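You operate a simulated robot arm through the tools that you are given. There is no shell and no other tool. Be economical: measure what you need, move in short steps, check, and stop when the job is done.

You run a simulated robot arm. Do the job below in one go: nothing can be reset, and whatever is moved stays where it is left.

## Task
Put the blue-taped carton marked "seals" from the top of the dark bench on the top of the wooden bench and the blue-taped carton marked "plugs" on the top of the grey table. Take the grey cylinder and leave it on top of the orange ring. Put the closed green housing on the top of the green-topped table away on the back row of the long table. Open the hopper lid. The order is free. Set down upright: grey cylinder.

The check looks at the end state, three seconds after you hand in, the way a careful person would. Anything else that was tipped, shoved, dropped, spilled or broken makes it a failure. Lids that push on must go on centred and level and be pressed home; caps that screw on are set level and turned clockwise until they are tight.

## Robot
A 6-joint arm with a four-finger gripper on a trunk, on a base that drives. Base frame: it is fixed to the floor where the robot stands at the start and does not move with it; the origin is under the middle of the robot, x ahead of it, y to its left, z up; the surface under the hand at the start is at about z = 90. Units: cm, rad, N and s.
With the tool pointing down near the work surface it reaches from about 30 to 70 cm from the robot's upright axis, wherever it stands. Its first joint turns from -2.897 to 2.897 rad. Places, roughly: back row of the long table (18x148 cm) [816, 360, 84]; blue-taped carton [50, 0, 100]; closed green housing (8x12x7 cm) [550, -490, 90]; grey cylinder (4x4x6 cm) [100, 20, 90]; hopper lid [590, 320, 110]; orange ring (6x6x3 cm) [90, -30, 90]; top of the grey table [140, -200, 80]; top of the wooden bench [30, 210, 90]. Payload 3.43 kg.
Tool frame: the origin (TCP) lies between the finger pads and is the grasp point; the fingertips stand 3 cm ahead of it; z points along the fingers, y is the line along which they close. The gripper opens to 12 cm. The gripper's body begins 8.5 cm behind the TCP.
Orientation is that of the tool frame in the base frame, as a unit quaternion [w, x, y, z]. With the fingers straight down and closing along the base's y, the tool's x points along the base's -x, its y along +y and its z along -z.

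## Interface
- The arm moves only by the tool nudge_tool. Its argument "deltas" is a list of rows, each an object of numbers (a shift or turn left out is 0, a gripper value left out holds the last): "x", "y", "z": the shift along the tool's x, y, z in m; "rx", "ry", "rz": the turn, a rotation vector about the tool's x, y, z in rad; "fingers": the finger opening in m, from 0 to 0.12. In form: [{"x": .., "y": .., "z": .., "rx": .., "ry": .., "rz": .., "fingers": ..}, ...]. A call has 1 to 20 rows; each row shifts and turns the commanded pose from where the row before left it, along the tool's axes as they then stand. Rows are played at 5 a second. More than 5 cm and 0.15 rad between two rows, or a gripper value outside its range, and nothing of the call is played. A pose out of reach is approached as far as the arm can. The call stops where the force on the tool passes 40 N (or 10 N more than at its start, if that is more) or the arm is blocked; 0.2 s more then pass. Each finger halts on what it meets, pressing with about 39 N; the grip force reading is that of the motor and also rises with nothing between the fingers. The clock runs only during rows and for 0.2 s after the last one: add rows that do not move to give the fingers time. The reply holds the time, the measured pose of the TCP, the force on the tool along the base axes, the opening and the grip force, in the units named above and with some noise, with the torque about the TCP (base axes, N m) and any sound that the robot's microphone picked up.
- Cameras (640 x 400 px; columns grow to the right, rows downward): "scene" is now at [5.11, 11.43, 167.9]; the picture's right is [-0.40, -0.92, 0.00], its down [-0.74, 0.32, -0.59] and it looks along [0.54, -0.24, -0.81] (base axes); focal length 255 px, centre (320, 200). "wrist" rides on the gripper at [7.1, -1.7, -12.1] in the tool frame; the picture's right is [0.23, 0.97, 0.00], its down [-0.81, 0.19, -0.55] and it looks along [-0.54, 0.13, 0.83] (tool axes); focal length 275 px, centre (320, 200). There is no depth. A picture from a camera that has moved, and an enlarged one, comes with that camera's place and axes in the base frame and with its lens. The place of the scene camera against the robot may be out by one fixed shift of up to 1.2 cm in any direction.
- grab_frame(camera): a new picture of that camera. It takes no simulated time.
- slide_trunk(by): slides the trunk up (or, below 0, down) by that many cm; the arm and the scene camera ride with it, the base frame stays. It gives what a move gives, with no picture.
- drive_base(legs): drives the robot by 1 to 6 legs, each [ahead, left, turn to the left] in cm, cm and rad, along the robot's own axes; the way and the turn of a leg run together, so that a leg with both is an arc; at most 150 cm and 3.142 rad a leg. The arm and the cameras ride along, it lands a little off, and it stops where it bumps. It gives what a move gives.
- aim_head(pan, tilt): turns the head with the scene camera to pan (to the left, within 2.094 rad either way) and tilt (down, from -0.506 to 1.204), counted from straight ahead of the robot. It gives what a move gives.
- enlarge(camera, box): a new picture of the part [left, top, right, bottom] of that camera's present view, enlarged. It takes no simulated time.
- finish_job(): hands the job in; it is judged then, once.

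Work in short steps. Places have to be worked out from the pictures, the camera data and where the tool is seen: move nearer, look again, correct. Check each grasp and each placing, and mend what went wrong. You have 165 turns and 128 pictures in all, those below and enlarged ones among them. Open the gripper and draw the arm clear of the work before you hand the job in, unless the task says otherwise; then end with one line.

The tools are called after "Call:" as a command line: name --argument value ..., lists and objects as JSON in quotes. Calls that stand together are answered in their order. nudge_tool: Moves the arm, as the interface text tells. Its arguments: {"type":"object","properties":{"deltas":{"type":"array"}},"required":["deltas"]} The other tools are called the same way: slide_trunk (by) slides the trunk up or down; drive_base (legs) drives the base; aim_head (pan, tilt) turns the head that bears the scene camera; grab_frame (camera) takes a picture; enlarge (camera, box) takes an enlarged picture of a part of a camera's view; finish_job () hands the job in.

At the start:

```text
t: 0.0
eef_pos: [52.22, -11.61, 121.73]
tool_rot: [0.0, 0.0, 1.0, 0.0]
ft_force: [-0.8, 0.1, 0.0]
torque: [0.04, 0.0, 0.03]
opening: 11.98
grasp_force: 0.0
trunk travel left (down, up): [-20.0, 24.0]
robot x, y, heading: [-0.1, -0.09, 0.001]
head pan, tilt: [-0.414, 0.939]
```

scene: 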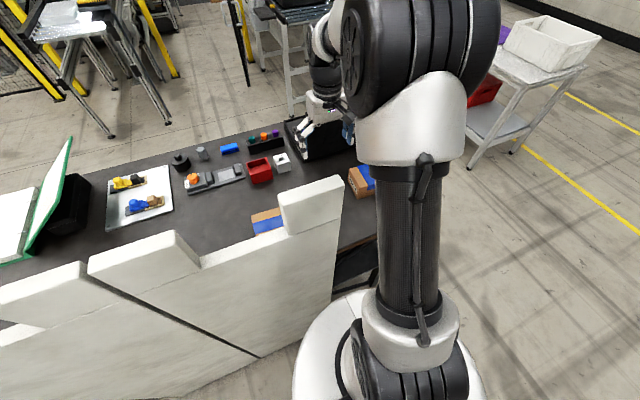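
wrist: 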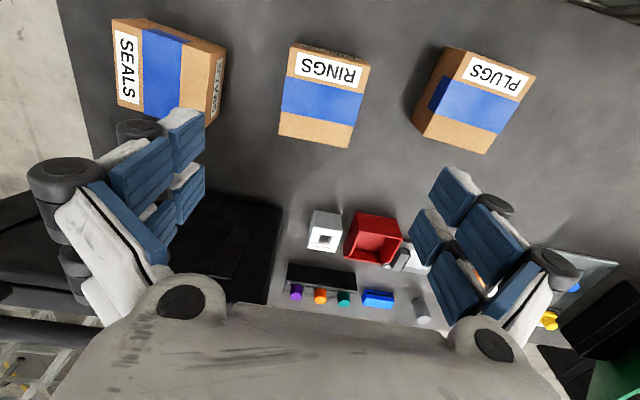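

The wrist picture shows three taped cartons (SEALS, RINGS, PLUGS), with the small parts further back on the bench. I'll look around with the head before moving.

Call:
aim_head --pan 0.5 --tilt 0.6

Call:
grab_frame --camera "scene"

Call:
aim_head --pan 1.6 --tilt 0.5

Call:
grab_frame --camera "scene"

Call:
aim_head --pan -1.2 --tilt 0.5

Call:
grab_frame --camera "scene"

Call:
enlarge --camera "wrist" --box '[260, 180, 460, 340]'

```text
t: 1.2
eef_pos: [52.23, -11.62, 121.61]
tool_rot: [0.001, 0.0, 1.0, 0.0]
ft_force: [0.8, -0.7, 0.3]
torque: [0.01, -0.02, 0.01]
opening: 12.04
grasp_force: 0.1
trunk travel left (down, up): [-20.0, 24.0]
robot x, y, heading: [0.22, -0.22, 0.001]
head pan, tilt: [0.499, 0.6]
```

```text
125 pictures are left
camera scene: at [6.17, 18.6, 170.67], right [0.48, -0.88, 0.0], down [-0.5, -0.27, -0.82], along [0.72, 0.39, -0.57], focal length 255 px, centre (320, 200)
```

scene: 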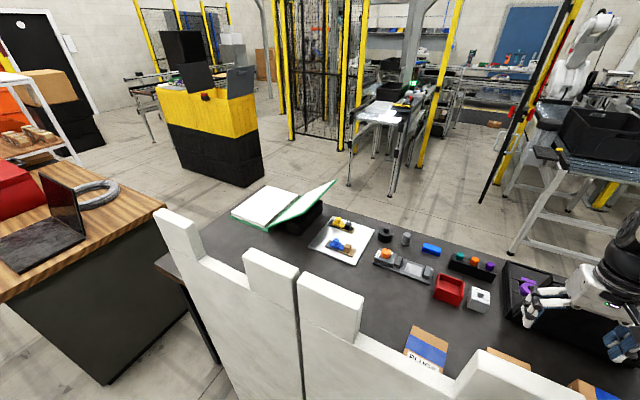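

```text
t: 2.5
eef_pos: [52.18, -11.53, 121.85]
tool_rot: [0.0, 0.0, 1.0, 0.0]
ft_force: [-0.4, 0.7, 0.1]
torque: [0.01, -0.04, -0.03]
opening: 11.99
grasp_force: 0.0
trunk travel left (down, up): [-20.0, 24.0]
robot x, y, heading: [-0.03, 0.4, -0.002]
head pan, tilt: [1.6, 0.499]
```

```text
124 pictures are left
camera scene: at [-1.86, 23.48, 171.58], right [1.0, 0.03, 0.0], down [0.01, -0.48, -0.88], along [-0.03, 0.88, -0.48], focal length 255 px, centre (320, 200)
```

scene: 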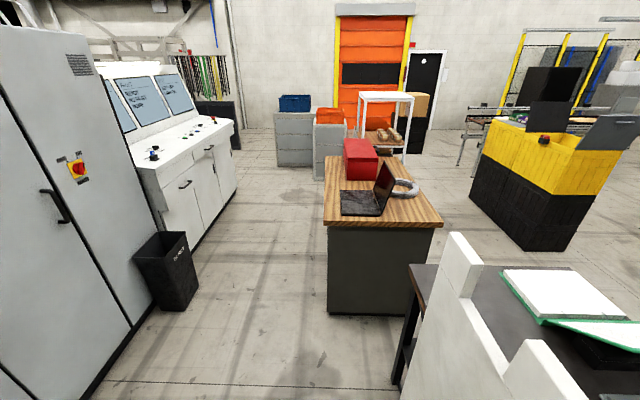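

```text
t: 5.0
eef_pos: [52.15, -11.52, 121.71]
tool_rot: [-0.001, 0.0, 1.0, -0.001]
ft_force: [-0.3, -0.6, 0.0]
torque: [-0.02, -0.05, 0.03]
opening: 12.01
grasp_force: 0.0
trunk travel left (down, up): [-20.0, 24.0]
robot x, y, heading: [0.17, 0.39, -0.005]
head pan, tilt: [-1.201, 0.499]
```

```text
123 pictures are left
camera scene: at [1.7, 5.9, 171.58], right [-0.93, -0.36, 0.0], down [-0.17, 0.45, -0.88], along [0.32, -0.82, -0.48], focal length 255 px, centre (320, 200)
```

scene: 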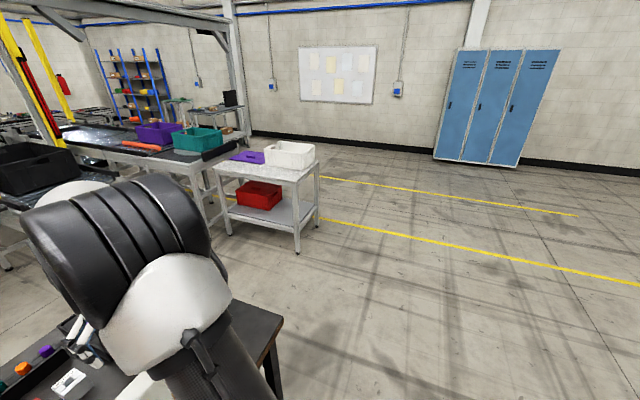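

```text
2.50 times, centred on (360, 260) of wrist
camera zoom: at [45.05, -13.23, 133.77], right [-0.23, 0.97, 0.0], down [0.81, 0.19, 0.55], along [0.54, 0.13, -0.83], focal length 688 px, centre (220, 50)
```

zoom: 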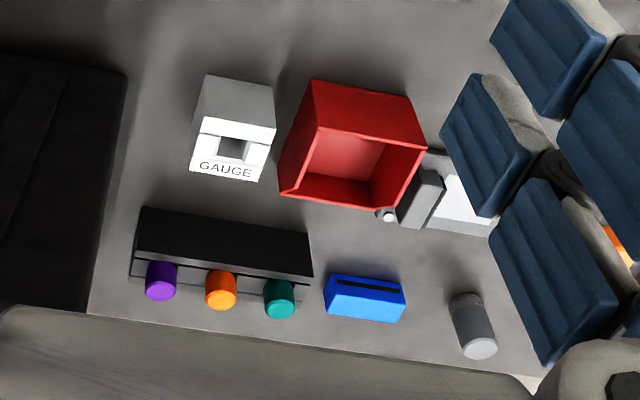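

The bench's small parts are partly hidden behind the fingers. I'll raise the arm and look down from higher, with the scene head turned to the bench as well.

Call:
nudge_tool --deltas '[{"z": -0.045}, {"z": -0.045}, {"z": -0.045}, {"z": -0.045}]'

Call:
grab_frame --camera "wrist"

Call:
aim_head --pan 0.0 --tilt 0.8

Call:
grab_frame --camera "scene"

```text
t: 6.0
eef_pos: [52.09, -11.32, 139.76]
tool_rot: [0.0, 0.0, 1.0, 0.0]
ft_force: [1.1, -0.4, -0.5]
torque: [-0.02, 0.03, 0.01]
opening: 11.98
grasp_force: 0.1
trunk travel left (down, up): [-20.0, 24.0]
robot x, y, heading: [-0.13, 0.2, -0.001]
head pan, tilt: [-1.201, 0.499]
```

```text
121 pictures are left
camera wrist: at [44.93, -13.01, 151.83], right [-0.23, 0.97, 0.0], down [0.81, 0.19, 0.55], along [0.54, 0.13, -0.83], focal length 275 px, centre (320, 200)
```

wrist: 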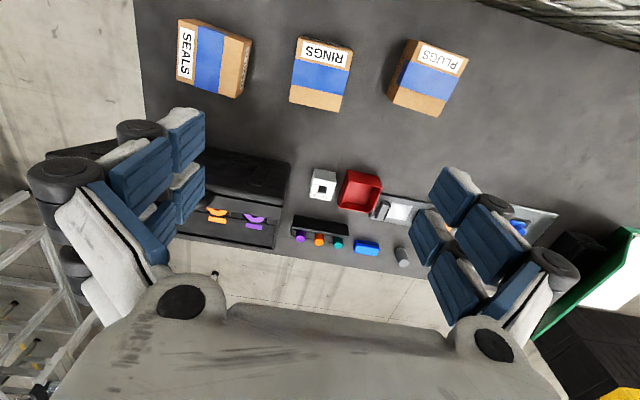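

```text
t: 7.4
eef_pos: [52.2, -11.42, 139.61]
tool_rot: [0.0, 0.0, 1.0, 0.0]
ft_force: [-0.9, 0.3, 0.1]
torque: [0.0, 0.01, -0.01]
opening: 12.0
grasp_force: 0.1
trunk travel left (down, up): [-20.0, 24.0]
robot x, y, heading: [-0.23, -0.02, -0.002]
head pan, tilt: [0.0, 0.799]
```

```text
120 pictures are left
camera scene: at [6.47, 14.37, 168.99], right [0.0, -1.0, 0.0], down [-0.72, 0.0, -0.7], along [0.7, 0.0, -0.72], focal length 255 px, centre (320, 200)
```

scene: 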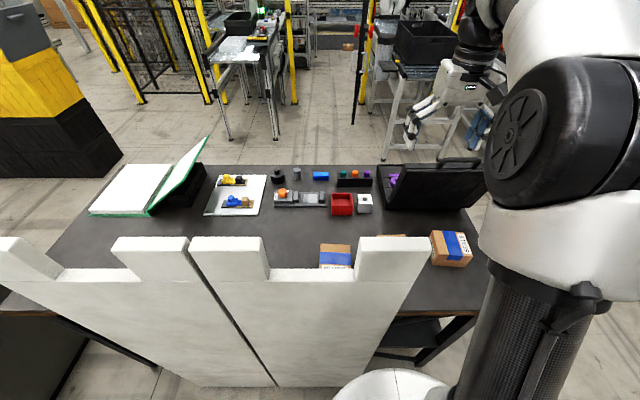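

The case with orange and purple rings opens to the far side. The white panels stand at about x=31, y>-4, so I'll work right of them. I'll drive 25 cm right, in front of SEALS, then look from the wrist.

Call:
drive_base --legs '[[0, -25, 0]]'

Call:
grab_frame --camera "wrist"

```text
t: 9.2
eef_pos: [52.27, -36.02, 139.71]
tool_rot: [0.0, -0.002, 1.0, 0.0]
ft_force: [0.4, -0.7, 0.5]
torque: [0.03, 0.0, 0.02]
opening: 11.99
grasp_force: 0.1
trunk travel left (down, up): [-20.0, 24.0]
robot x, y, heading: [0.18, -24.96, 0.007]
head pan, tilt: [0.0, 0.799]
```

```text
119 pictures are left
camera wrist: at [45.09, -37.86, 151.76], right [-0.23, 0.97, 0.0], down [0.81, 0.2, 0.55], along [0.54, 0.13, -0.83], focal length 275 px, centre (320, 200)
```

wrist: 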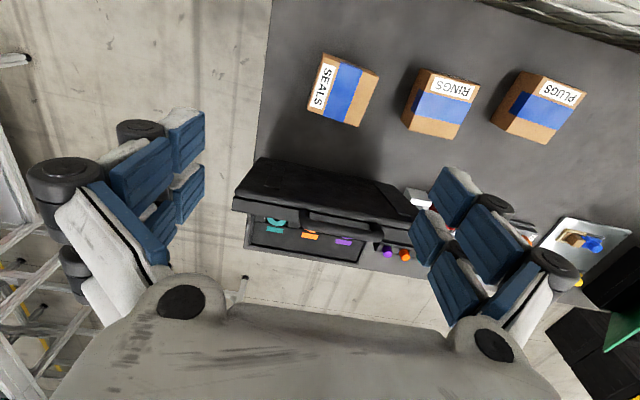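

SEALS is now centred; I'll enlarge it for its corners.

Call:
enlarge --camera "wrist" --box '[280, 40, 400, 140]'

Call:
grab_frame --camera "scene"

```text
4.00 times, centred on (340, 90) of wrist
camera zoom: at [45.09, -37.86, 151.76], right [-0.23, 0.97, 0.0], down [0.81, 0.2, 0.55], along [0.54, 0.13, -0.83], focal length 1101 px, centre (240, 640)
```

zoom: 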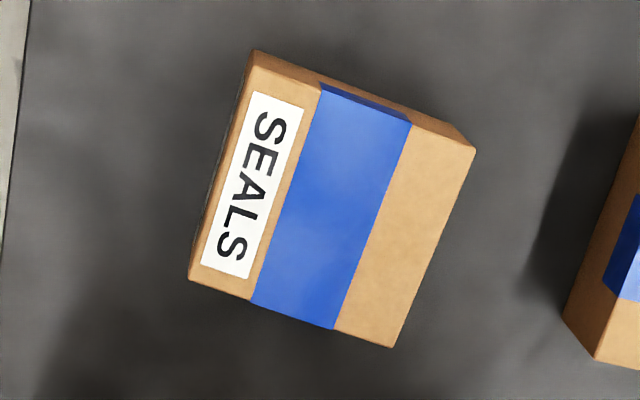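

```text
117 pictures are left
camera scene: at [6.46, -10.66, 169.0], right [0.0, -1.0, 0.0], down [-0.72, 0.0, -0.7], along [0.7, 0.0, -0.72], focal length 255 px, centre (320, 200)
```

scene: 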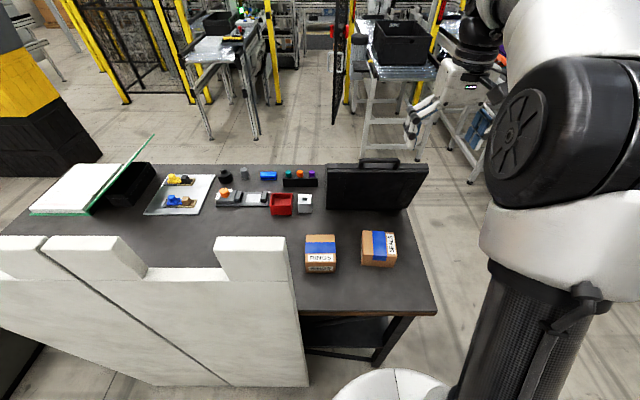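

SEALS's top is about 10.3 x 9.6 cm, centred near (56, -31), top z about 98, turned roughly -0.1 rad. I'll move over it, staying at about z=113, and look again.

Call:
nudge_tool --deltas '[{"x": -0.019, "y": 0.025, "z": 0.03, "rz": 0.05}, {"x": -0.019, "y": 0.025, "z": 0.04, "rz": 0.046}, {"z": 0.05}, {"z": 0.05}, {"z": 0.05}, {"z": 0.045}, {}]'

Call:
grab_frame --camera "wrist"

```text
refused: row 2 steps farther than a row can; nothing moved
```

```text
116 pictures are left
camera wrist: at [45.09, -37.86, 151.76], right [-0.23, 0.97, 0.0], down [0.81, 0.2, 0.55], along [0.54, 0.13, -0.83], focal length 275 px, centre (320, 200)
```

wrist: 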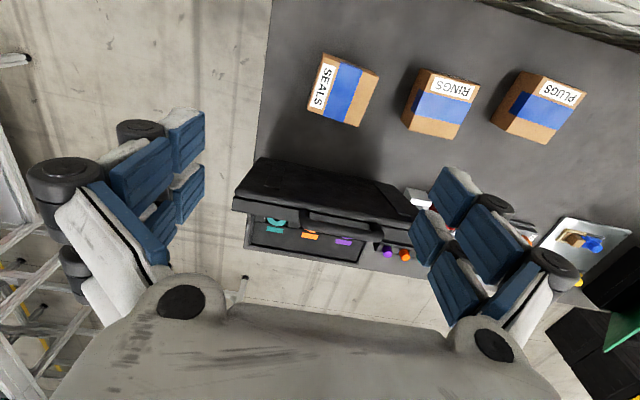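

The second row was too long a step, so the call was refused. I'll repeat it with smaller rows.

Call:
nudge_tool --deltas '[{"x": -0.019, "y": 0.025, "z": 0.03, "rz": 0.05}, {"x": -0.019, "y": 0.025, "z": 0.03, "rz": 0.046}, {"z": 0.045}, {"z": 0.045}, {"z": 0.045}, {"z": 0.045}, {"z": 0.025}, {}]'

Call:
grab_frame --camera "wrist"

```text
t: 11.0
eef_pos: [56.31, -31.18, 113.63]
tool_rot: [0.0, 0.047, 0.999, 0.0]
ft_force: [0.0, 0.6, 0.4]
torque: [0.02, -0.04, -0.01]
opening: 12.01
grasp_force: 0.0
trunk travel left (down, up): [-20.0, 24.0]
robot x, y, heading: [-0.1, -24.56, 0.007]
head pan, tilt: [0.0, 0.799]
```

```text
115 pictures are left
camera wrist: at [48.91, -32.24, 125.53], right [-0.14, 0.99, 0.0], down [0.82, 0.12, 0.55], along [0.55, 0.08, -0.83], focal length 275 px, centre (320, 200)
```

wrist: 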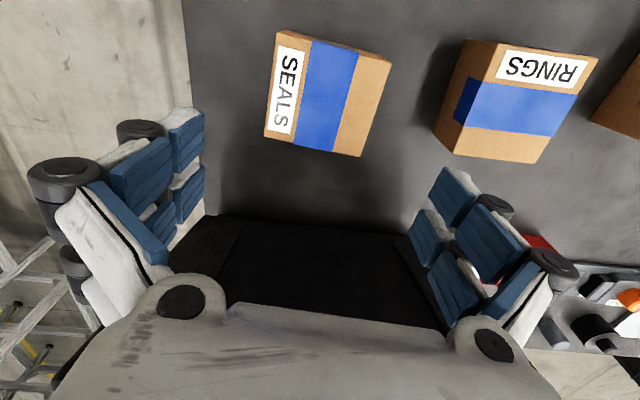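

The estimate holds from the lower view: centre (55.7, -31.0), with the yaw aligned. I'll descend to z=94.6 and close.

Call:
nudge_tool --deltas '[{"x": 0.006, "y": 0.002, "z": 0.03}, {"z": 0.04}, {"z": 0.04}, {"z": 0.04}, {"z": 0.03}, {"z": 0.01}, {}, {"fingers": 0.08}, {}, {}, {}, {}]'

Call:
grab_frame --camera "wrist"

```text
t: 13.6
eef_pos: [55.73, -31.0, 94.15]
tool_rot: [0.0, 0.046, 0.999, 0.0]
ft_force: [1.6, 2.2, 3.0]
torque: [0.03, -0.19, 0.07]
opening: 10.96
grasp_force: 38.9
trunk travel left (down, up): [-20.0, 24.0]
robot x, y, heading: [0.11, -24.95, 0.002]
head pan, tilt: [0.0, 0.799]
```

```text
114 pictures are left
camera wrist: at [48.49, -32.0, 106.24], right [-0.14, 0.99, 0.0], down [0.82, 0.12, 0.55], along [0.55, 0.08, -0.83], focal length 275 px, centre (320, 200)
```

wrist: 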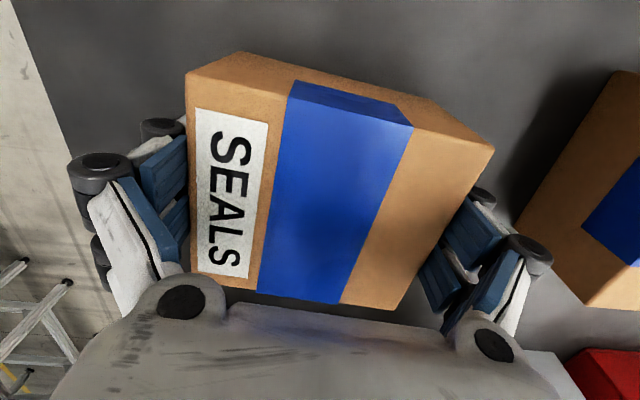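

It is gripped, with an opening of 10.96 and 39 N. I'll lift and check the hold.

Call:
nudge_tool --deltas '[{"z": -0.02}, {"z": -0.04}, {"z": -0.04}, {"z": -0.04}, {"z": -0.04}, {"z": -0.04}, {"z": -0.04}, {"z": -0.04}, {"z": -0.04}, {"z": -0.04}]'

Call:
grab_frame --camera "wrist"

```text
t: 15.8
eef_pos: [55.63, -30.8, 132.4]
tool_rot: [-0.001, 0.046, 0.999, 0.0]
ft_force: [0.1, -0.3, -3.2]
torque: [0.02, 0.0, -0.02]
opening: 10.95
grasp_force: 38.9
trunk travel left (down, up): [-20.0, 24.0]
robot x, y, heading: [0.19, -25.24, 0.007]
head pan, tilt: [0.0, 0.799]
```

```text
113 pictures are left
camera wrist: at [48.31, -31.75, 144.4], right [-0.14, 0.99, 0.0], down [0.83, 0.12, 0.55], along [0.55, 0.08, -0.83], focal length 275 px, centre (320, 200)
```

wrist: 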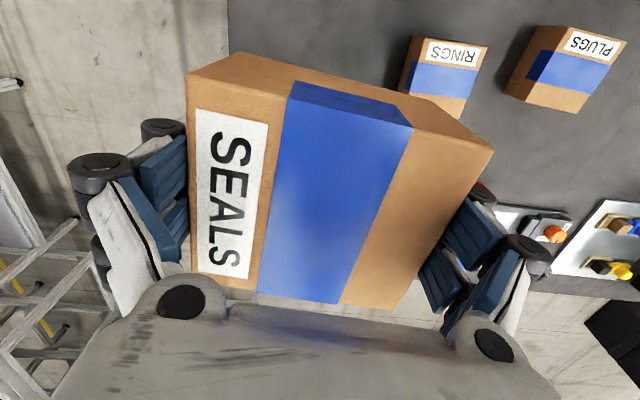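

The carton is held securely. I'll back off, drive left past the white panels and turn to face the wooden bench, looking before the final approach.

Call:
drive_base --legs '[[-45, 0, 0], [0, 130, 0], [0, 0, 1.571]]'

Call:
aim_head --pan -0.3 --tilt 0.75

Call:
grab_frame --camera "scene"

```text
t: 28.6
eef_pos: [-40.83, 164.17, 132.36]
tool_rot: [0.0, -0.674, 0.739, 0.0]
ft_force: [-0.5, 0.2, -2.9]
torque: [-0.02, -0.03, 0.02]
opening: 10.96
grasp_force: 38.8
trunk travel left (down, up): [-20.0, 24.0]
robot x, y, heading: [-46.35, 108.84, 1.579]
head pan, tilt: [0.0, 0.799]
```

```text
t: 29.4
eef_pos: [-40.76, 164.09, 132.28]
tool_rot: [0.0, -0.674, 0.739, -0.001]
ft_force: [-0.5, 0.8, -2.8]
torque: [0.01, -0.02, -0.02]
opening: 10.96
grasp_force: 38.7
trunk travel left (down, up): [-20.0, 24.0]
robot x, y, heading: [-46.69, 108.68, 1.576]
head pan, tilt: [-0.3, 0.75]
```

```text
112 pictures are left
camera scene: at [-57.74, 114.84, 169.38], right [0.96, -0.29, 0.0], down [-0.2, -0.65, -0.73], along [0.21, 0.7, -0.68], focal length 255 px, centre (320, 200)
```

scene: 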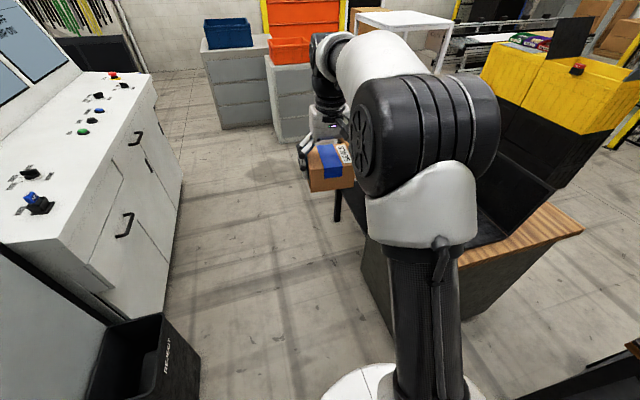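

The arm hides the bench, so I'll pan further right.

Call:
aim_head --pan -1.2 --tilt 0.6

Call:
grab_frame --camera "scene"

```text
t: 30.6
eef_pos: [-40.85, 164.13, 132.21]
tool_rot: [0.0, -0.674, 0.738, 0.0]
ft_force: [0.2, 0.4, -2.8]
torque: [0.0, 0.02, 0.03]
opening: 10.98
grasp_force: 39.5
trunk travel left (down, up): [-20.0, 24.0]
robot x, y, heading: [-46.44, 108.18, 1.576]
head pan, tilt: [-1.201, 0.6]
```

```text
111 pictures are left
camera scene: at [-51.92, 110.16, 170.67], right [0.37, -0.93, 0.0], down [-0.53, -0.21, -0.82], along [0.77, 0.3, -0.57], focal length 255 px, centre (320, 200)
```

scene: 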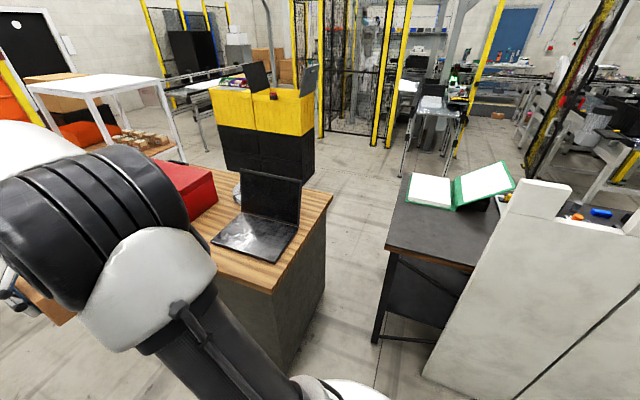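

The bench's front edge is at about y=147, x from -4 to 66. The laptop fills x 8–39, y 155–186, with its screen up to about z=112, so the spot around (53, 157) is free. I'll drive to about (3, 113) with the carton well above the laptop.

Call:
drive_base --legs '[[0, -49, 0], [4.5, 0, 0]]'

Call:
aim_head --pan -0.7 --tilt 0.9

Call:
grab_frame --camera "scene"

```text
t: 34.0
eef_pos: [8.21, 168.79, 132.13]
tool_rot: [0.0, -0.67, 0.742, 0.0]
ft_force: [0.1, 0.2, -4.3]
torque: [-0.06, 0.0, 0.0]
opening: 10.97
grasp_force: 38.7
trunk travel left (down, up): [-20.0, 24.0]
robot x, y, heading: [1.66, 113.15, 1.567]
head pan, tilt: [-1.201, 0.6]
```

```text
t: 34.9
eef_pos: [8.22, 168.58, 132.33]
tool_rot: [0.0, -0.67, 0.742, 0.0]
ft_force: [0.8, 0.2, -2.6]
torque: [-0.03, -0.01, -0.03]
opening: 10.96
grasp_force: 39.4
trunk travel left (down, up): [-20.0, 24.0]
robot x, y, heading: [1.83, 113.37, 1.564]
head pan, tilt: [-0.7, 0.901]
```

```text
110 pictures are left
camera scene: at [-6.82, 117.31, 168.2], right [0.76, -0.65, 0.0], down [-0.51, -0.6, -0.62], along [0.4, 0.47, -0.78], focal length 255 px, centre (320, 200)
```

scene: 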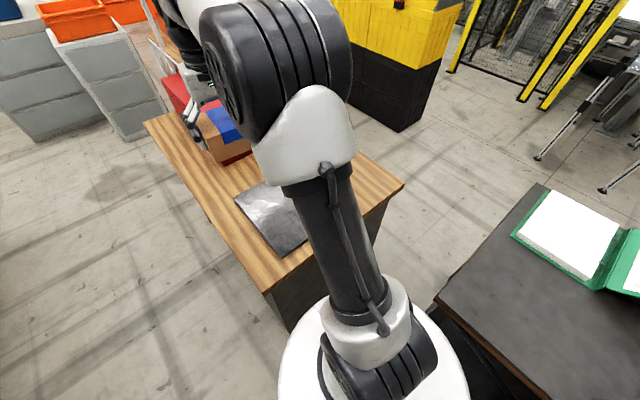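

Now I'll swing the carton above the free spot near (53, 157), staying high.

Call:
nudge_tool --deltas '[{"x": 0.0063, "y": -0.0415}, {"x": 0.0063, "y": -0.0415}, {"x": 0.0063, "y": -0.0415}, {"x": 0.0063, "y": -0.0415}, {"x": 0.0063, "y": -0.0415}, {"x": 0.0063, "y": -0.0415}, {"x": 0.0063, "y": -0.0415}, {"x": 0.0063, "y": -0.0415}, {"x": 0.0063, "y": -0.0415}, {"x": 0.0063, "y": -0.0415}, {"x": 0.0063, "y": -0.0415}, {}]'

Call:
grab_frame --camera "wrist"

Call:
grab_frame --camera "scene"

```text
t: 37.5
eef_pos: [50.79, 155.46, 131.17]
tool_rot: [-0.001, -0.671, 0.742, 0.0]
ft_force: [-1.1, 0.0, -2.9]
torque: [0.01, -0.01, -0.02]
opening: 10.95
grasp_force: 39.0
out of reach, approached as far as the arm can: row 10, 11
trunk travel left (down, up): [-20.0, 24.0]
robot x, y, heading: [1.75, 112.91, 1.564]
head pan, tilt: [-0.7, 0.901]
```

```text
109 pictures are left
camera wrist: at [51.76, 148.16, 143.26], right [-0.99, -0.13, 0.0], down [-0.11, 0.83, 0.55], along [-0.07, 0.55, -0.83], focal length 275 px, centre (320, 200)
```

wrist: 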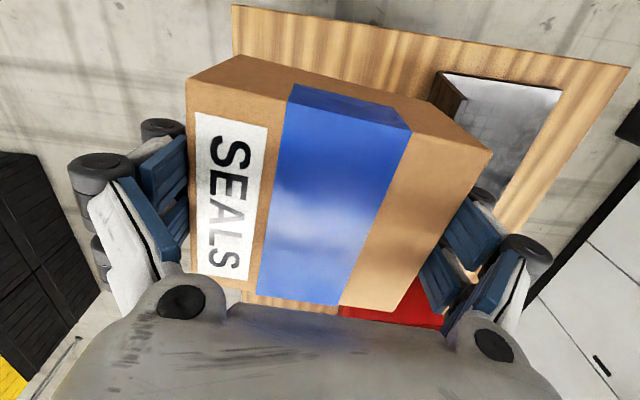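

```text
108 pictures are left
camera scene: at [-6.91, 117.36, 168.19], right [0.76, -0.65, 0.0], down [-0.51, -0.6, -0.62], along [0.4, 0.47, -0.78], focal length 255 px, centre (320, 200)
```

scene: 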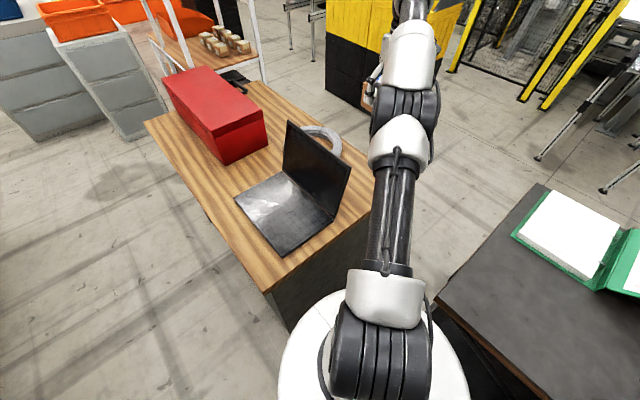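

Position (50.8, 155.5): the bench edge measures y=148.3, so the carton sits fully on it, clear of the laptop screen. I'll lower most of the way.

Call:
nudge_tool --deltas '[{"z": 0.04}, {"z": 0.04}, {"z": 0.04}, {"z": 0.04}, {"z": 0.04}, {"z": 0.04}, {"z": 0.04}, {"z": 0.03}, {}]'

Call:
grab_frame --camera "wrist"

Call:
grab_frame --camera "scene"

```text
t: 39.5
eef_pos: [50.86, 155.4, 100.32]
tool_rot: [0.0, -0.671, 0.742, 0.0]
ft_force: [0.8, -0.2, -3.9]
torque: [-0.01, 0.01, -0.04]
opening: 10.95
grasp_force: 38.5
trunk travel left (down, up): [-20.0, 24.0]
robot x, y, heading: [1.7, 113.1, 1.564]
head pan, tilt: [-0.7, 0.901]
```

```text
107 pictures are left
camera wrist: at [51.79, 148.11, 112.39], right [-0.99, -0.13, 0.0], down [-0.11, 0.83, 0.55], along [-0.07, 0.55, -0.83], focal length 275 px, centre (320, 200)
```

wrist: 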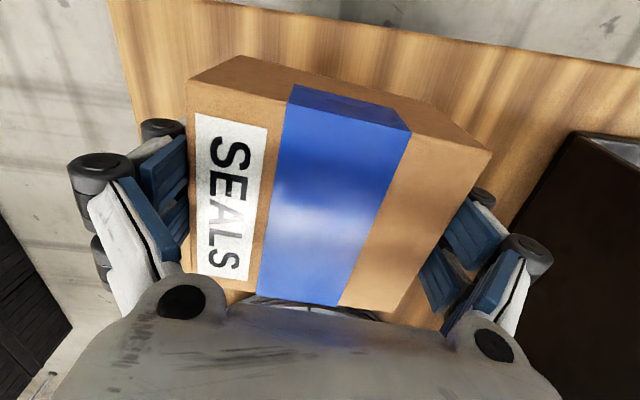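

```text
106 pictures are left
camera scene: at [-6.83, 117.27, 168.2], right [0.76, -0.65, 0.0], down [-0.51, -0.6, -0.62], along [0.4, 0.47, -0.78], focal length 255 px, centre (320, 200)
```

scene: 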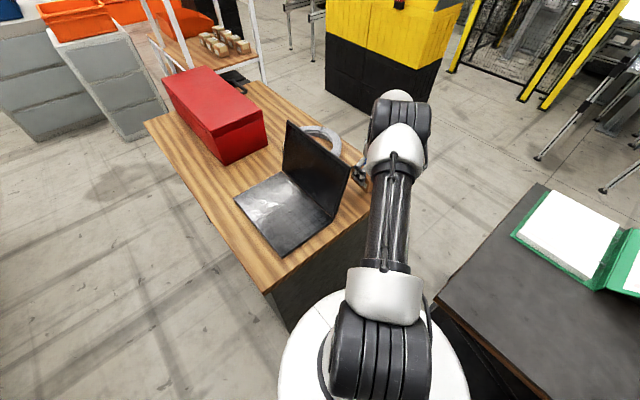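

The laptop screen is rather near the right finger, so I'll shift 2.5 cm further from it, then lower to contact.

Call:
nudge_tool --deltas '[{"y": -0.013}, {"y": -0.013}, {}, {"z": 0.03}, {"z": 0.015}, {"z": 0.007}, {"z": 0.005}, {"z": 0.004}, {}]'

```text
t: 41.5
eef_pos: [53.49, 155.28, 94.22]
tool_rot: [0.0, -0.67, 0.742, -0.001]
ft_force: [0.5, 0.0, -0.9]
torque: [0.1, -0.03, -0.04]
opening: 10.98
grasp_force: 39.1
trunk travel left (down, up): [-20.0, 24.0]
robot x, y, heading: [1.71, 113.12, 1.57]
head pan, tilt: [-0.7, 0.901]
```

The force is easing, so contact has begun at about z=94.2. I'll press 2 mm more, then release.

Call:
nudge_tool --deltas '[{"z": 0.002}, {}]'

```text
t: 42.1
eef_pos: [53.57, 155.23, 94.2]
tool_rot: [0.001, -0.671, 0.742, -0.001]
ft_force: [1.6, -1.2, 12.9]
torque: [0.12, 0.83, 0.03]
opening: 10.97
grasp_force: 39.0
trunk travel left (down, up): [-20.0, 24.0]
robot x, y, heading: [1.93, 112.86, 1.567]
head pan, tilt: [-0.7, 0.901]
```

It is seated on the bench. I'll open and rise.

Call:
nudge_tool --deltas '[{"fingers": 0.12}, {}, {}, {}, {"z": -0.02}, {"z": -0.04}, {"z": -0.04}, {"z": -0.04}, {"z": -0.04}, {"z": -0.04}, {"z": -0.04}, {"z": -0.04}]'

Call:
grab_frame --camera "wrist"

```text
t: 44.7
eef_pos: [53.66, 155.12, 124.05]
tool_rot: [-0.001, -0.671, 0.742, -0.001]
ft_force: [-0.5, -0.7, -0.8]
torque: [-0.02, 0.01, 0.01]
opening: 11.98
grasp_force: 0.0
trunk travel left (down, up): [-20.0, 24.0]
robot x, y, heading: [1.97, 112.93, 1.564]
head pan, tilt: [-0.7, 0.901]
```

```text
105 pictures are left
camera wrist: at [54.67, 147.9, 136.11], right [-0.99, -0.13, 0.0], down [-0.11, 0.83, 0.55], along [-0.07, 0.55, -0.83], focal length 275 px, centre (320, 200)
```

wrist: 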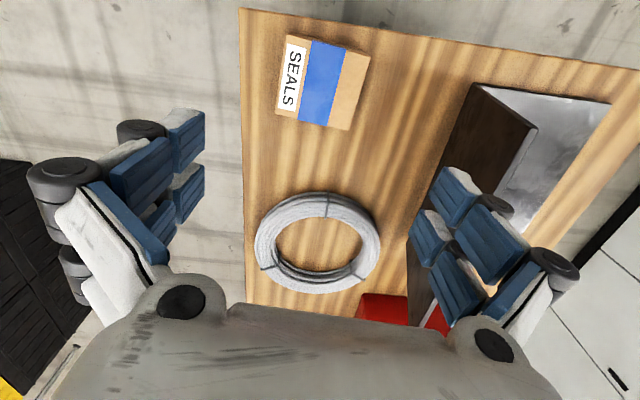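

SEALS stands well on the wooden bench. I'll retract the arm over the laptop at height, then drive back round to the front of the dark bench for PLUGS.

Call:
nudge_tool --deltas '[{"x": -0.0031, "y": 0.0411, "z": -0.01}, {"x": -0.0031, "y": 0.0411, "z": -0.01}, {"x": -0.0031, "y": 0.0411, "z": -0.01}, {"x": -0.0031, "y": 0.0411, "z": -0.01}, {"x": -0.0031, "y": 0.0411, "z": -0.01}, {"x": -0.0031, "y": 0.0411, "z": -0.01}, {"x": -0.0031, "y": 0.0411, "z": -0.01}, {"x": -0.0031, "y": 0.0411, "z": -0.01}, {"x": -0.0031, "y": 0.0411, "z": -0.01}, {"x": -0.0031, "y": 0.0411, "z": -0.01}, {"x": -0.0031, "y": 0.0411, "z": -0.01}, {}]'

Call:
drive_base --legs '[[-5, 0, 0], [0, 47, 0], [0, 0, -1.571], [0, -143, 0]]'

Call:
slide_trunk --by 24

```text
t: 47.3
eef_pos: [8.92, 163.25, 134.99]
tool_rot: [0.0, -0.671, 0.742, -0.001]
ft_force: [-0.4, -0.4, -0.4]
torque: [0.01, 0.0, -0.01]
opening: 12.0
grasp_force: 0.1
trunk travel left (down, up): [-20.0, 24.0]
robot x, y, heading: [1.77, 113.03, 1.568]
head pan, tilt: [-0.7, 0.901]
```

```text
t: 61.2
eef_pos: [4.6, -43.74, 134.92]
tool_rot: [0.0, 0.054, 0.999, 0.0]
ft_force: [-0.1, 0.1, -0.5]
torque: [0.01, 0.02, 0.0]
opening: 12.0
grasp_force: 0.2
trunk travel left (down, up): [-20.0, 24.0]
robot x, y, heading: [-45.55, -36.53, -0.01]
head pan, tilt: [-0.7, 0.901]
```

```text
t: 63.7
eef_pos: [4.58, -43.7, 158.91]
tool_rot: [-0.001, 0.054, 0.999, 0.0]
ft_force: [0.9, -0.2, -0.3]
torque: [-0.02, 0.03, 0.01]
opening: 11.99
grasp_force: 0.1
trunk travel left (down, up): [-44.0, 0.0]
robot x, y, heading: [-45.88, -36.24, -0.016]
head pan, tilt: [-0.7, 0.901]
```

The trunk is up and the arm is at z=159. I'll drive to the bench and move the hand over PLUGS at height.

Call:
drive_base --legs '[[48.5, 1, 0.014]]'

Call:
nudge_tool --deltas '[{"x": 0.002, "y": 0.045}, {"x": 0.002, "y": 0.045}, {"x": 0.002, "y": 0.045}, {"x": 0.002, "y": 0.045}, {"x": 0.002, "y": 0.045}, {"x": 0.002, "y": 0.045}, {"x": 0.002, "y": 0.045}, {"x": 0.002, "y": 0.045}, {"x": 0.002, "y": 0.045}, {"x": 0.002, "y": 0.045}, {}]'

Call:
grab_frame --camera "wrist"

Call:
aim_head --pan 0.2 --tilt 0.8

Call:
grab_frame --camera "scene"

```text
t: 66.6
eef_pos: [52.65, -42.67, 158.97]
tool_rot: [0.0, 0.05, 0.999, 0.0]
ft_force: [0.2, 0.6, -0.4]
torque: [-0.01, 0.0, 0.01]
opening: 12.0
grasp_force: 0.0
trunk travel left (down, up): [-44.0, 0.0]
robot x, y, heading: [2.61, -36.04, -0.002]
head pan, tilt: [-0.7, 0.901]
```

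```text
t: 69.0
eef_pos: [54.44, 0.55, 158.69]
tool_rot: [0.0, 0.051, 0.999, 0.0]
ft_force: [-1.0, -0.4, 0.2]
torque: [0.02, -0.02, 0.01]
opening: 12.0
grasp_force: 0.1
out of reach, approached as far as the arm can: row 10
trunk travel left (down, up): [-44.0, 0.0]
robot x, y, heading: [2.84, -35.54, -0.008]
head pan, tilt: [-0.7, 0.901]
```

```text
104 pictures are left
camera wrist: at [47.15, -0.47, 170.65], right [-0.13, 0.99, 0.0], down [0.83, 0.11, 0.55], along [0.55, 0.07, -0.83], focal length 275 px, centre (320, 200)
```

wrist: 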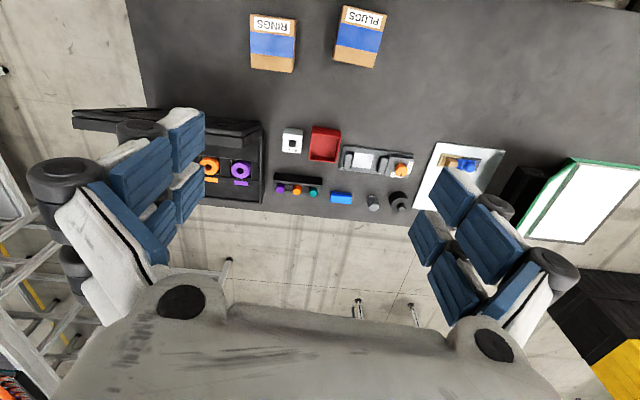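

```text
t: 70.2
eef_pos: [54.54, 0.75, 158.56]
tool_rot: [0.0, 0.05, 0.999, 0.0]
ft_force: [-0.6, 0.5, -0.1]
torque: [0.0, 0.0, 0.0]
opening: 11.99
grasp_force: 0.0
trunk travel left (down, up): [-44.0, 0.0]
robot x, y, heading: [2.56, -35.42, -0.001]
head pan, tilt: [0.201, 0.799]
```

```text
103 pictures are left
camera scene: at [8.84, -19.71, 192.98], right [0.19, -0.98, 0.0], down [-0.7, -0.14, -0.7], along [0.68, 0.14, -0.72], focal length 255 px, centre (320, 200)
```

scene: 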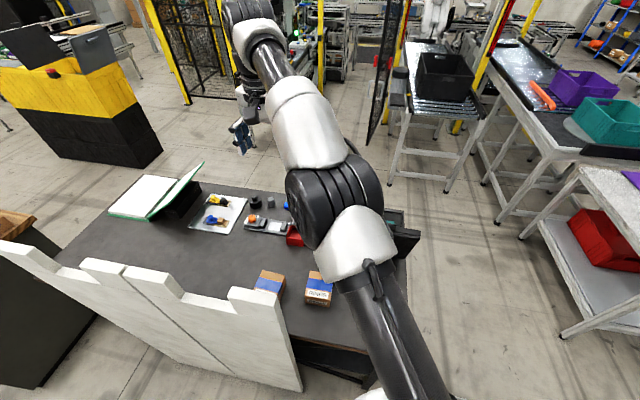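

Elbow is well above the panel here. I'll enlarge PLUGS to fix its pose.

Call:
enlarge --camera "wrist" --box '[310, 0, 410, 80]'

Call:
enlarge --camera "wrist" --box '[190, 110, 420, 230]'

```text
5.00 times, centred on (360, 40) of wrist
camera zoom: at [47.29, -0.24, 170.55], right [-0.13, 0.99, 0.0], down [0.83, 0.11, 0.55], along [0.55, 0.07, -0.83], focal length 1376 px, centre (120, 1000)
```

zoom: 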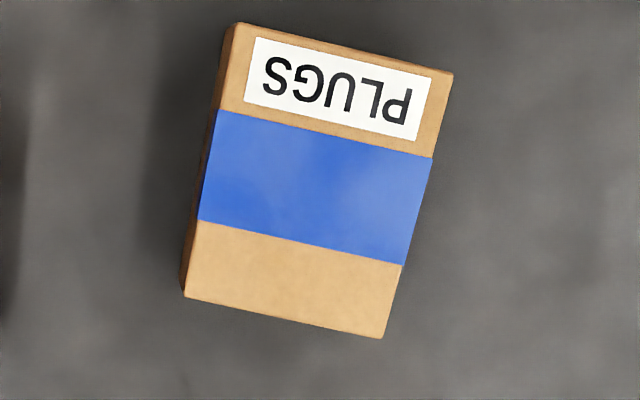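

```text
2.78 times, centred on (305, 170) of wrist
camera zoom: at [47.29, -0.24, 170.55], right [-0.13, 0.99, 0.0], down [0.83, 0.11, 0.55], along [0.55, 0.07, -0.83], focal length 766 px, centre (362, 284)
```

zoom: 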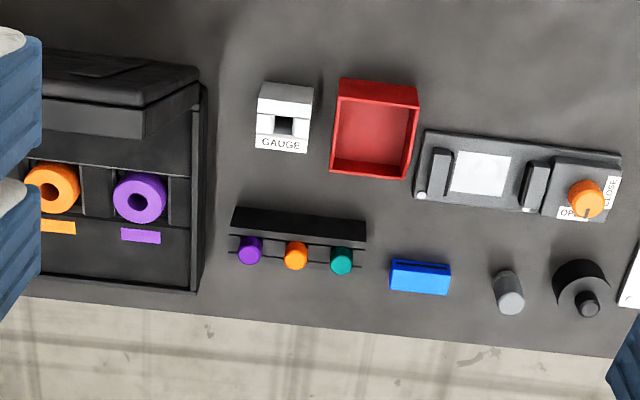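

PLUGS is about 9.6 wide (y) by 11 (x), centre near (49.9, 8.9), turned -0.05 rad. I'll lower part-way and move over it, then check both the alignment and the arm's clearance over the panel.

Call:
nudge_tool --deltas '[{"z": 0.045}, {"z": 0.045}, {"z": 0.045}, {"x": 0.018, "y": 0.026, "z": 0.02, "rz": -0.02}, {"x": 0.018, "y": 0.026, "z": 0.02, "rz": -0.025}, {"x": 0.018, "y": 0.025, "z": 0.02}, {"z": 0.03}, {"z": 0.03}, {}]'

Call:
grab_frame --camera "wrist"

Call:
grab_frame --camera "scene"

```text
t: 72.2
eef_pos: [49.31, 8.83, 133.3]
tool_rot: [0.0, 0.028, 1.0, -0.001]
ft_force: [-0.1, 0.2, 0.2]
torque: [-0.02, -0.02, -0.03]
opening: 12.0
grasp_force: 0.1
trunk travel left (down, up): [-44.0, 0.0]
robot x, y, heading: [2.5, -35.73, -0.003]
head pan, tilt: [0.201, 0.799]
```

```text
100 pictures are left
camera wrist: at [42.21, 7.62, 145.31], right [-0.18, 0.98, 0.0], down [0.82, 0.15, 0.55], along [0.54, 0.1, -0.83], focal length 275 px, centre (320, 200)
```

wrist: 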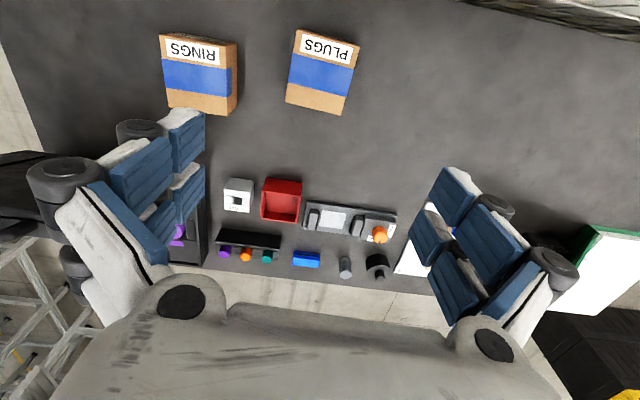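

```text
99 pictures are left
camera scene: at [8.78, -19.76, 192.99], right [0.2, -0.98, 0.0], down [-0.7, -0.14, -0.7], along [0.68, 0.14, -0.72], focal length 255 px, centre (320, 200)
```

scene: 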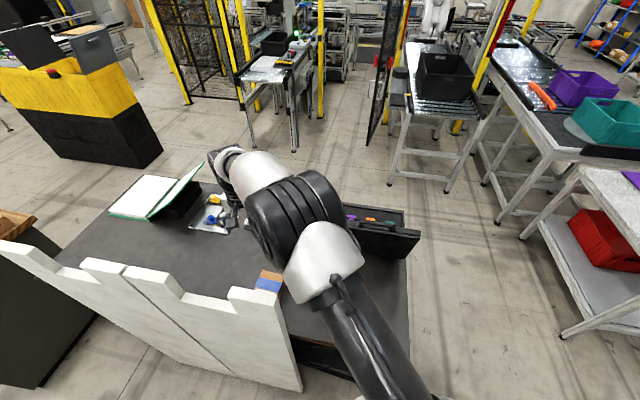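

It is aligned so far. I'll lower to z=113 and check again.

Call:
nudge_tool --deltas '[{"z": 0.04}, {"z": 0.04}, {"z": 0.04}, {"z": 0.04}, {"z": 0.04}, {}]'

Call:
grab_frame --camera "wrist"

Call:
grab_frame --camera "scene"

```text
t: 73.6
eef_pos: [49.74, 8.76, 113.11]
tool_rot: [0.0, 0.028, 1.0, 0.0]
ft_force: [-0.5, -0.2, -0.7]
torque: [0.01, -0.01, 0.02]
opening: 12.0
grasp_force: 0.0
trunk travel left (down, up): [-44.0, 0.0]
robot x, y, heading: [2.19, -35.49, -0.003]
head pan, tilt: [0.201, 0.799]
```

```text
98 pictures are left
camera wrist: at [42.62, 7.44, 125.22], right [-0.18, 0.98, 0.0], down [0.82, 0.15, 0.55], along [0.54, 0.1, -0.83], focal length 275 px, centre (320, 200)
```

wrist: 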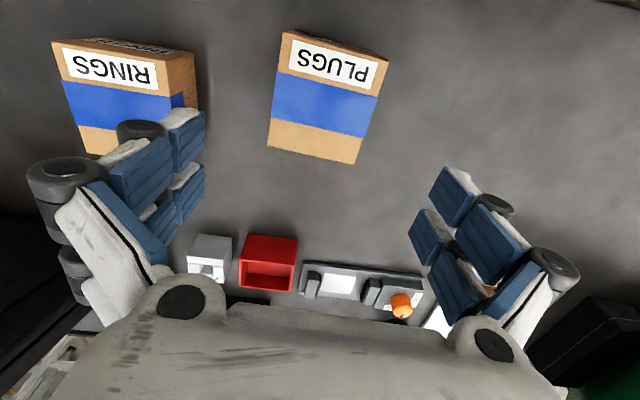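

```text
97 pictures are left
camera scene: at [8.77, -19.76, 192.99], right [0.2, -0.98, 0.0], down [-0.7, -0.14, -0.7], along [0.68, 0.14, -0.72], focal length 255 px, centre (320, 200)
```

scene: 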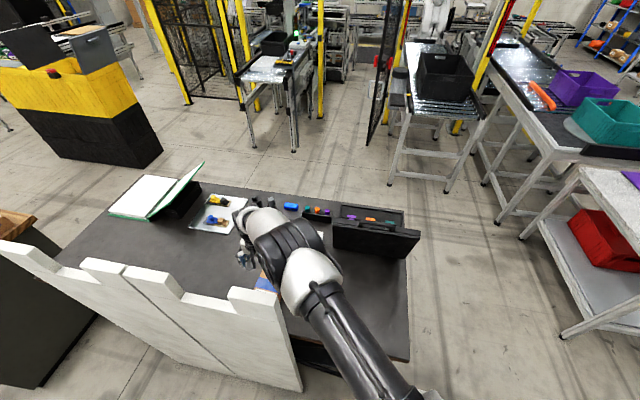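

Centre (49.7, 9.1), aligned. The arm stays right of and above the panel end. I'll descend to about 94.5 and grip.

Call:
nudge_tool --deltas '[{"y": 0.003, "z": 0.03}, {"z": 0.03}, {"z": 0.03}, {"z": 0.03}, {"z": 0.03}, {"z": 0.02}, {"z": 0.015}, {}, {"fingers": 0.07}, {}, {}, {}, {}, {}]'

Call:
grab_frame --camera "wrist"

```text
t: 75.9
eef_pos: [50.07, 7.09, 98.58]
tool_rot: [0.005, 0.038, 0.999, 0.014]
ft_force: [2.3, 12.0, 37.8]
torque: [2.05, -0.03, -0.17]
opening: 9.8
grasp_force: 22.0
out of reach, approached as far as the arm can: row 5, 6, 7
trunk travel left (down, up): [-44.0, 0.0]
robot x, y, heading: [2.77, -35.75, -0.006]
head pan, tilt: [0.201, 0.799]
stopped in row 11: the force on the tool passed its limit at 44 N (the readings are from after the stop); the commanded pose is now the measured one
```

```text
96 pictures are left
camera wrist: at [42.71, 5.65, 110.45], right [-0.15, 0.99, 0.03], down [0.82, 0.11, 0.57], along [0.56, 0.11, -0.82], focal length 275 px, centre (320, 200)
```

wrist: 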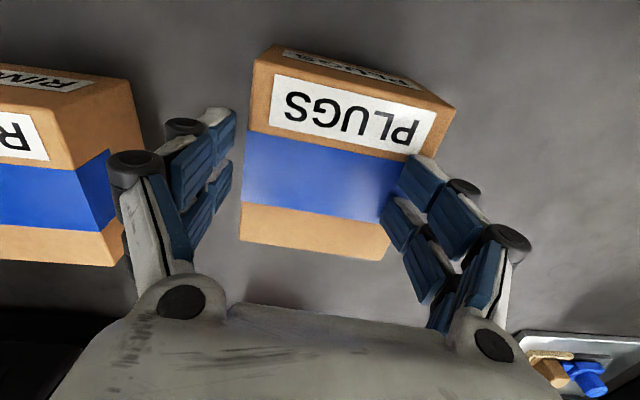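

The arm ran out of reach and the right finger came down on the carton's top. I'll raise gently first, then reopen and check.

Call:
nudge_tool --deltas '[{"z": -0.015}, {"z": -0.03}, {"z": -0.04, "fingers": 0.12}, {"z": -0.04}, {"z": -0.04}, {}]'

Call:
grab_frame --camera "wrist"

```text
t: 77.3
eef_pos: [50.1, 8.69, 101.96]
tool_rot: [0.0, 0.032, 0.999, 0.004]
ft_force: [-0.2, 1.0, 0.2]
torque: [0.01, -0.02, 0.02]
opening: 12.0
grasp_force: 0.0
out of reach, approached as far as the arm can: row 1, 2, 3, 4, 5
trunk travel left (down, up): [-44.0, 0.0]
robot x, y, heading: [2.58, -35.57, -0.004]
head pan, tilt: [0.201, 0.799]
```

```text
95 pictures are left
camera wrist: at [42.87, 7.33, 113.98], right [-0.17, 0.99, 0.01], down [0.82, 0.13, 0.55], along [0.55, 0.1, -0.83], focal length 275 px, centre (320, 200)
```

wrist: 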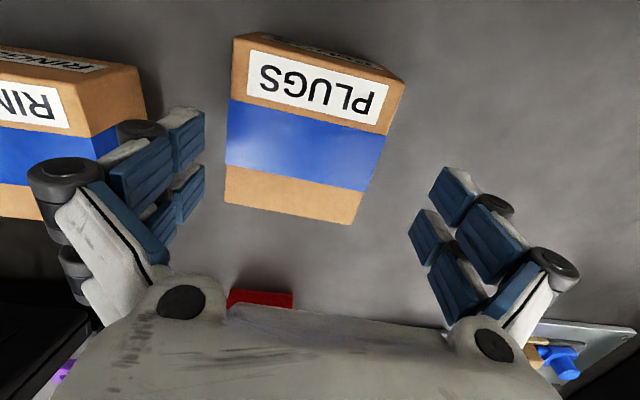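

With the trunk raised, the straight arm was too far out at 65 cm. The carton only slid about 1 cm and stands fine. I'll rise clear, then drive 16 cm left for a shorter reach with a higher elbow.

Call:
nudge_tool --deltas '[{"z": -0.04}, {"z": -0.04}, {"z": -0.04}, {"z": -0.03}, {}]'

Call:
drive_base --legs '[[0, 16, 0]]'

Call:
grab_frame --camera "wrist"

Call:
grab_frame --camera "scene"

```text
t: 78.5
eef_pos: [52.65, 10.94, 112.54]
tool_rot: [0.0, 0.032, 0.999, 0.003]
ft_force: [0.6, 0.3, 0.3]
torque: [-0.04, -0.01, -0.02]
opening: 11.99
grasp_force: 0.0
out of reach, approached as far as the arm can: row 1, 2, 3, 4
trunk travel left (down, up): [-44.0, 0.0]
robot x, y, heading: [2.44, -35.79, -0.002]
head pan, tilt: [0.201, 0.799]
```

```text
t: 79.9
eef_pos: [52.87, 26.86, 112.63]
tool_rot: [0.001, 0.035, 0.999, 0.003]
ft_force: [-0.3, 0.0, -0.2]
torque: [-0.02, -0.03, -0.02]
opening: 12.03
grasp_force: 0.1
trunk travel left (down, up): [-44.0, 0.0]
robot x, y, heading: [2.32, -19.94, -0.01]
head pan, tilt: [0.201, 0.799]
```

```text
94 pictures are left
camera wrist: at [45.73, 25.63, 124.57], right [-0.16, 0.99, 0.0], down [0.82, 0.13, 0.55], along [0.55, 0.09, -0.83], focal length 275 px, centre (320, 200)
```

wrist: 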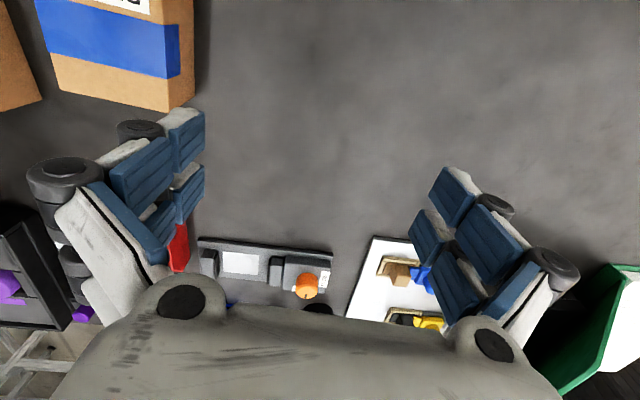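

```text
93 pictures are left
camera scene: at [9.03, -3.68, 192.97], right [0.19, -0.98, 0.0], down [-0.7, -0.14, -0.7], along [0.68, 0.13, -0.72], focal length 255 px, centre (320, 200)
```

scene: 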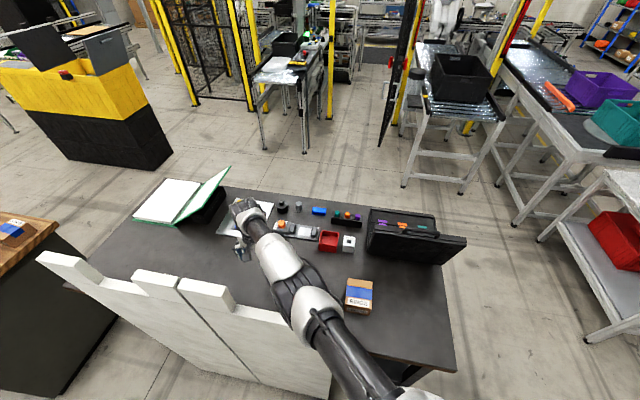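

The hand is clear. I'll move it back over the carton at about (50, 7.6).

Call:
nudge_tool --deltas '[{"x": 0.003, "y": -0.039, "z": -0.01}, {"x": 0.003, "y": -0.039, "z": -0.01}, {"x": 0.003, "y": -0.039}, {"x": 0.003, "y": -0.039}, {"x": 0.003, "y": -0.039}, {}]'

Call:
grab_frame --camera "wrist"

Call:
grab_frame --camera "scene"

```text
t: 81.3
eef_pos: [56.86, 22.03, 111.76]
tool_rot: [-0.001, 0.036, 0.999, 0.001]
ft_force: [0.6, 0.1, -0.4]
torque: [0.01, -0.01, 0.0]
opening: 11.97
grasp_force: 0.1
out of reach, approached as far as the arm can: row 1, 2, 3, 4, 5
trunk travel left (down, up): [-44.0, 0.0]
robot x, y, heading: [3.17, -19.82, -0.009]
head pan, tilt: [0.201, 0.799]
```

```text
92 pictures are left
camera wrist: at [49.7, 20.72, 123.81], right [-0.16, 0.99, 0.0], down [0.82, 0.13, 0.55], along [0.54, 0.09, -0.83], focal length 275 px, centre (320, 200)
```

wrist: 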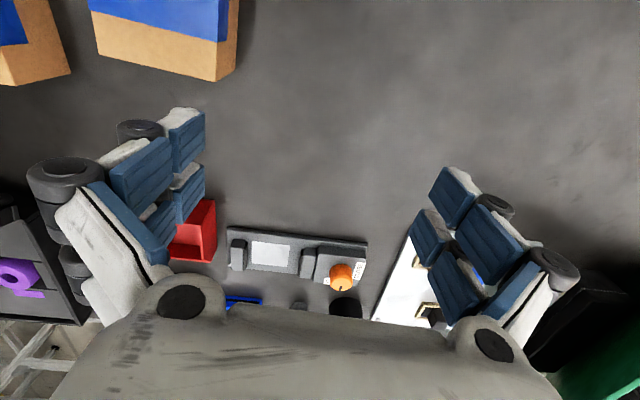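

```text
91 pictures are left
camera scene: at [8.99, -3.77, 192.98], right [0.19, -0.98, 0.0], down [-0.7, -0.14, -0.7], along [0.68, 0.13, -0.72], focal length 255 px, centre (320, 200)
```

scene: 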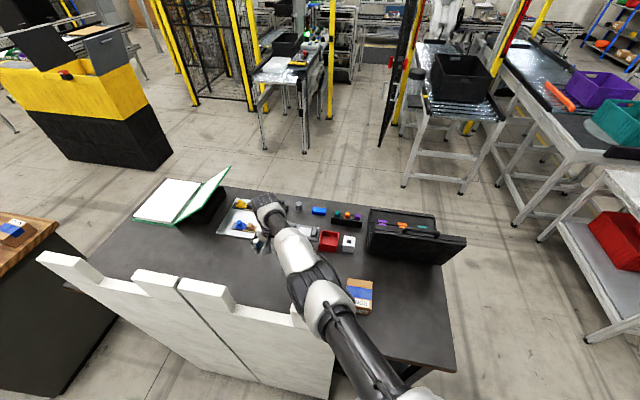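

The arm seems to lag near its stretched limit. I'll let it settle with a few still rows and read the pose.

Call:
nudge_tool --deltas '[{}, {}, {}, {}, {}]'

```text
t: 82.5
eef_pos: [56.99, 21.95, 111.71]
tool_rot: [-0.001, 0.036, 0.999, 0.002]
ft_force: [-0.6, 0.2, 0.5]
torque: [-0.04, -0.03, 0.02]
opening: 12.0
grasp_force: 0.0
trunk travel left (down, up): [-44.0, 0.0]
robot x, y, heading: [2.42, -19.83, -0.014]
head pan, tilt: [0.201, 0.799]
```

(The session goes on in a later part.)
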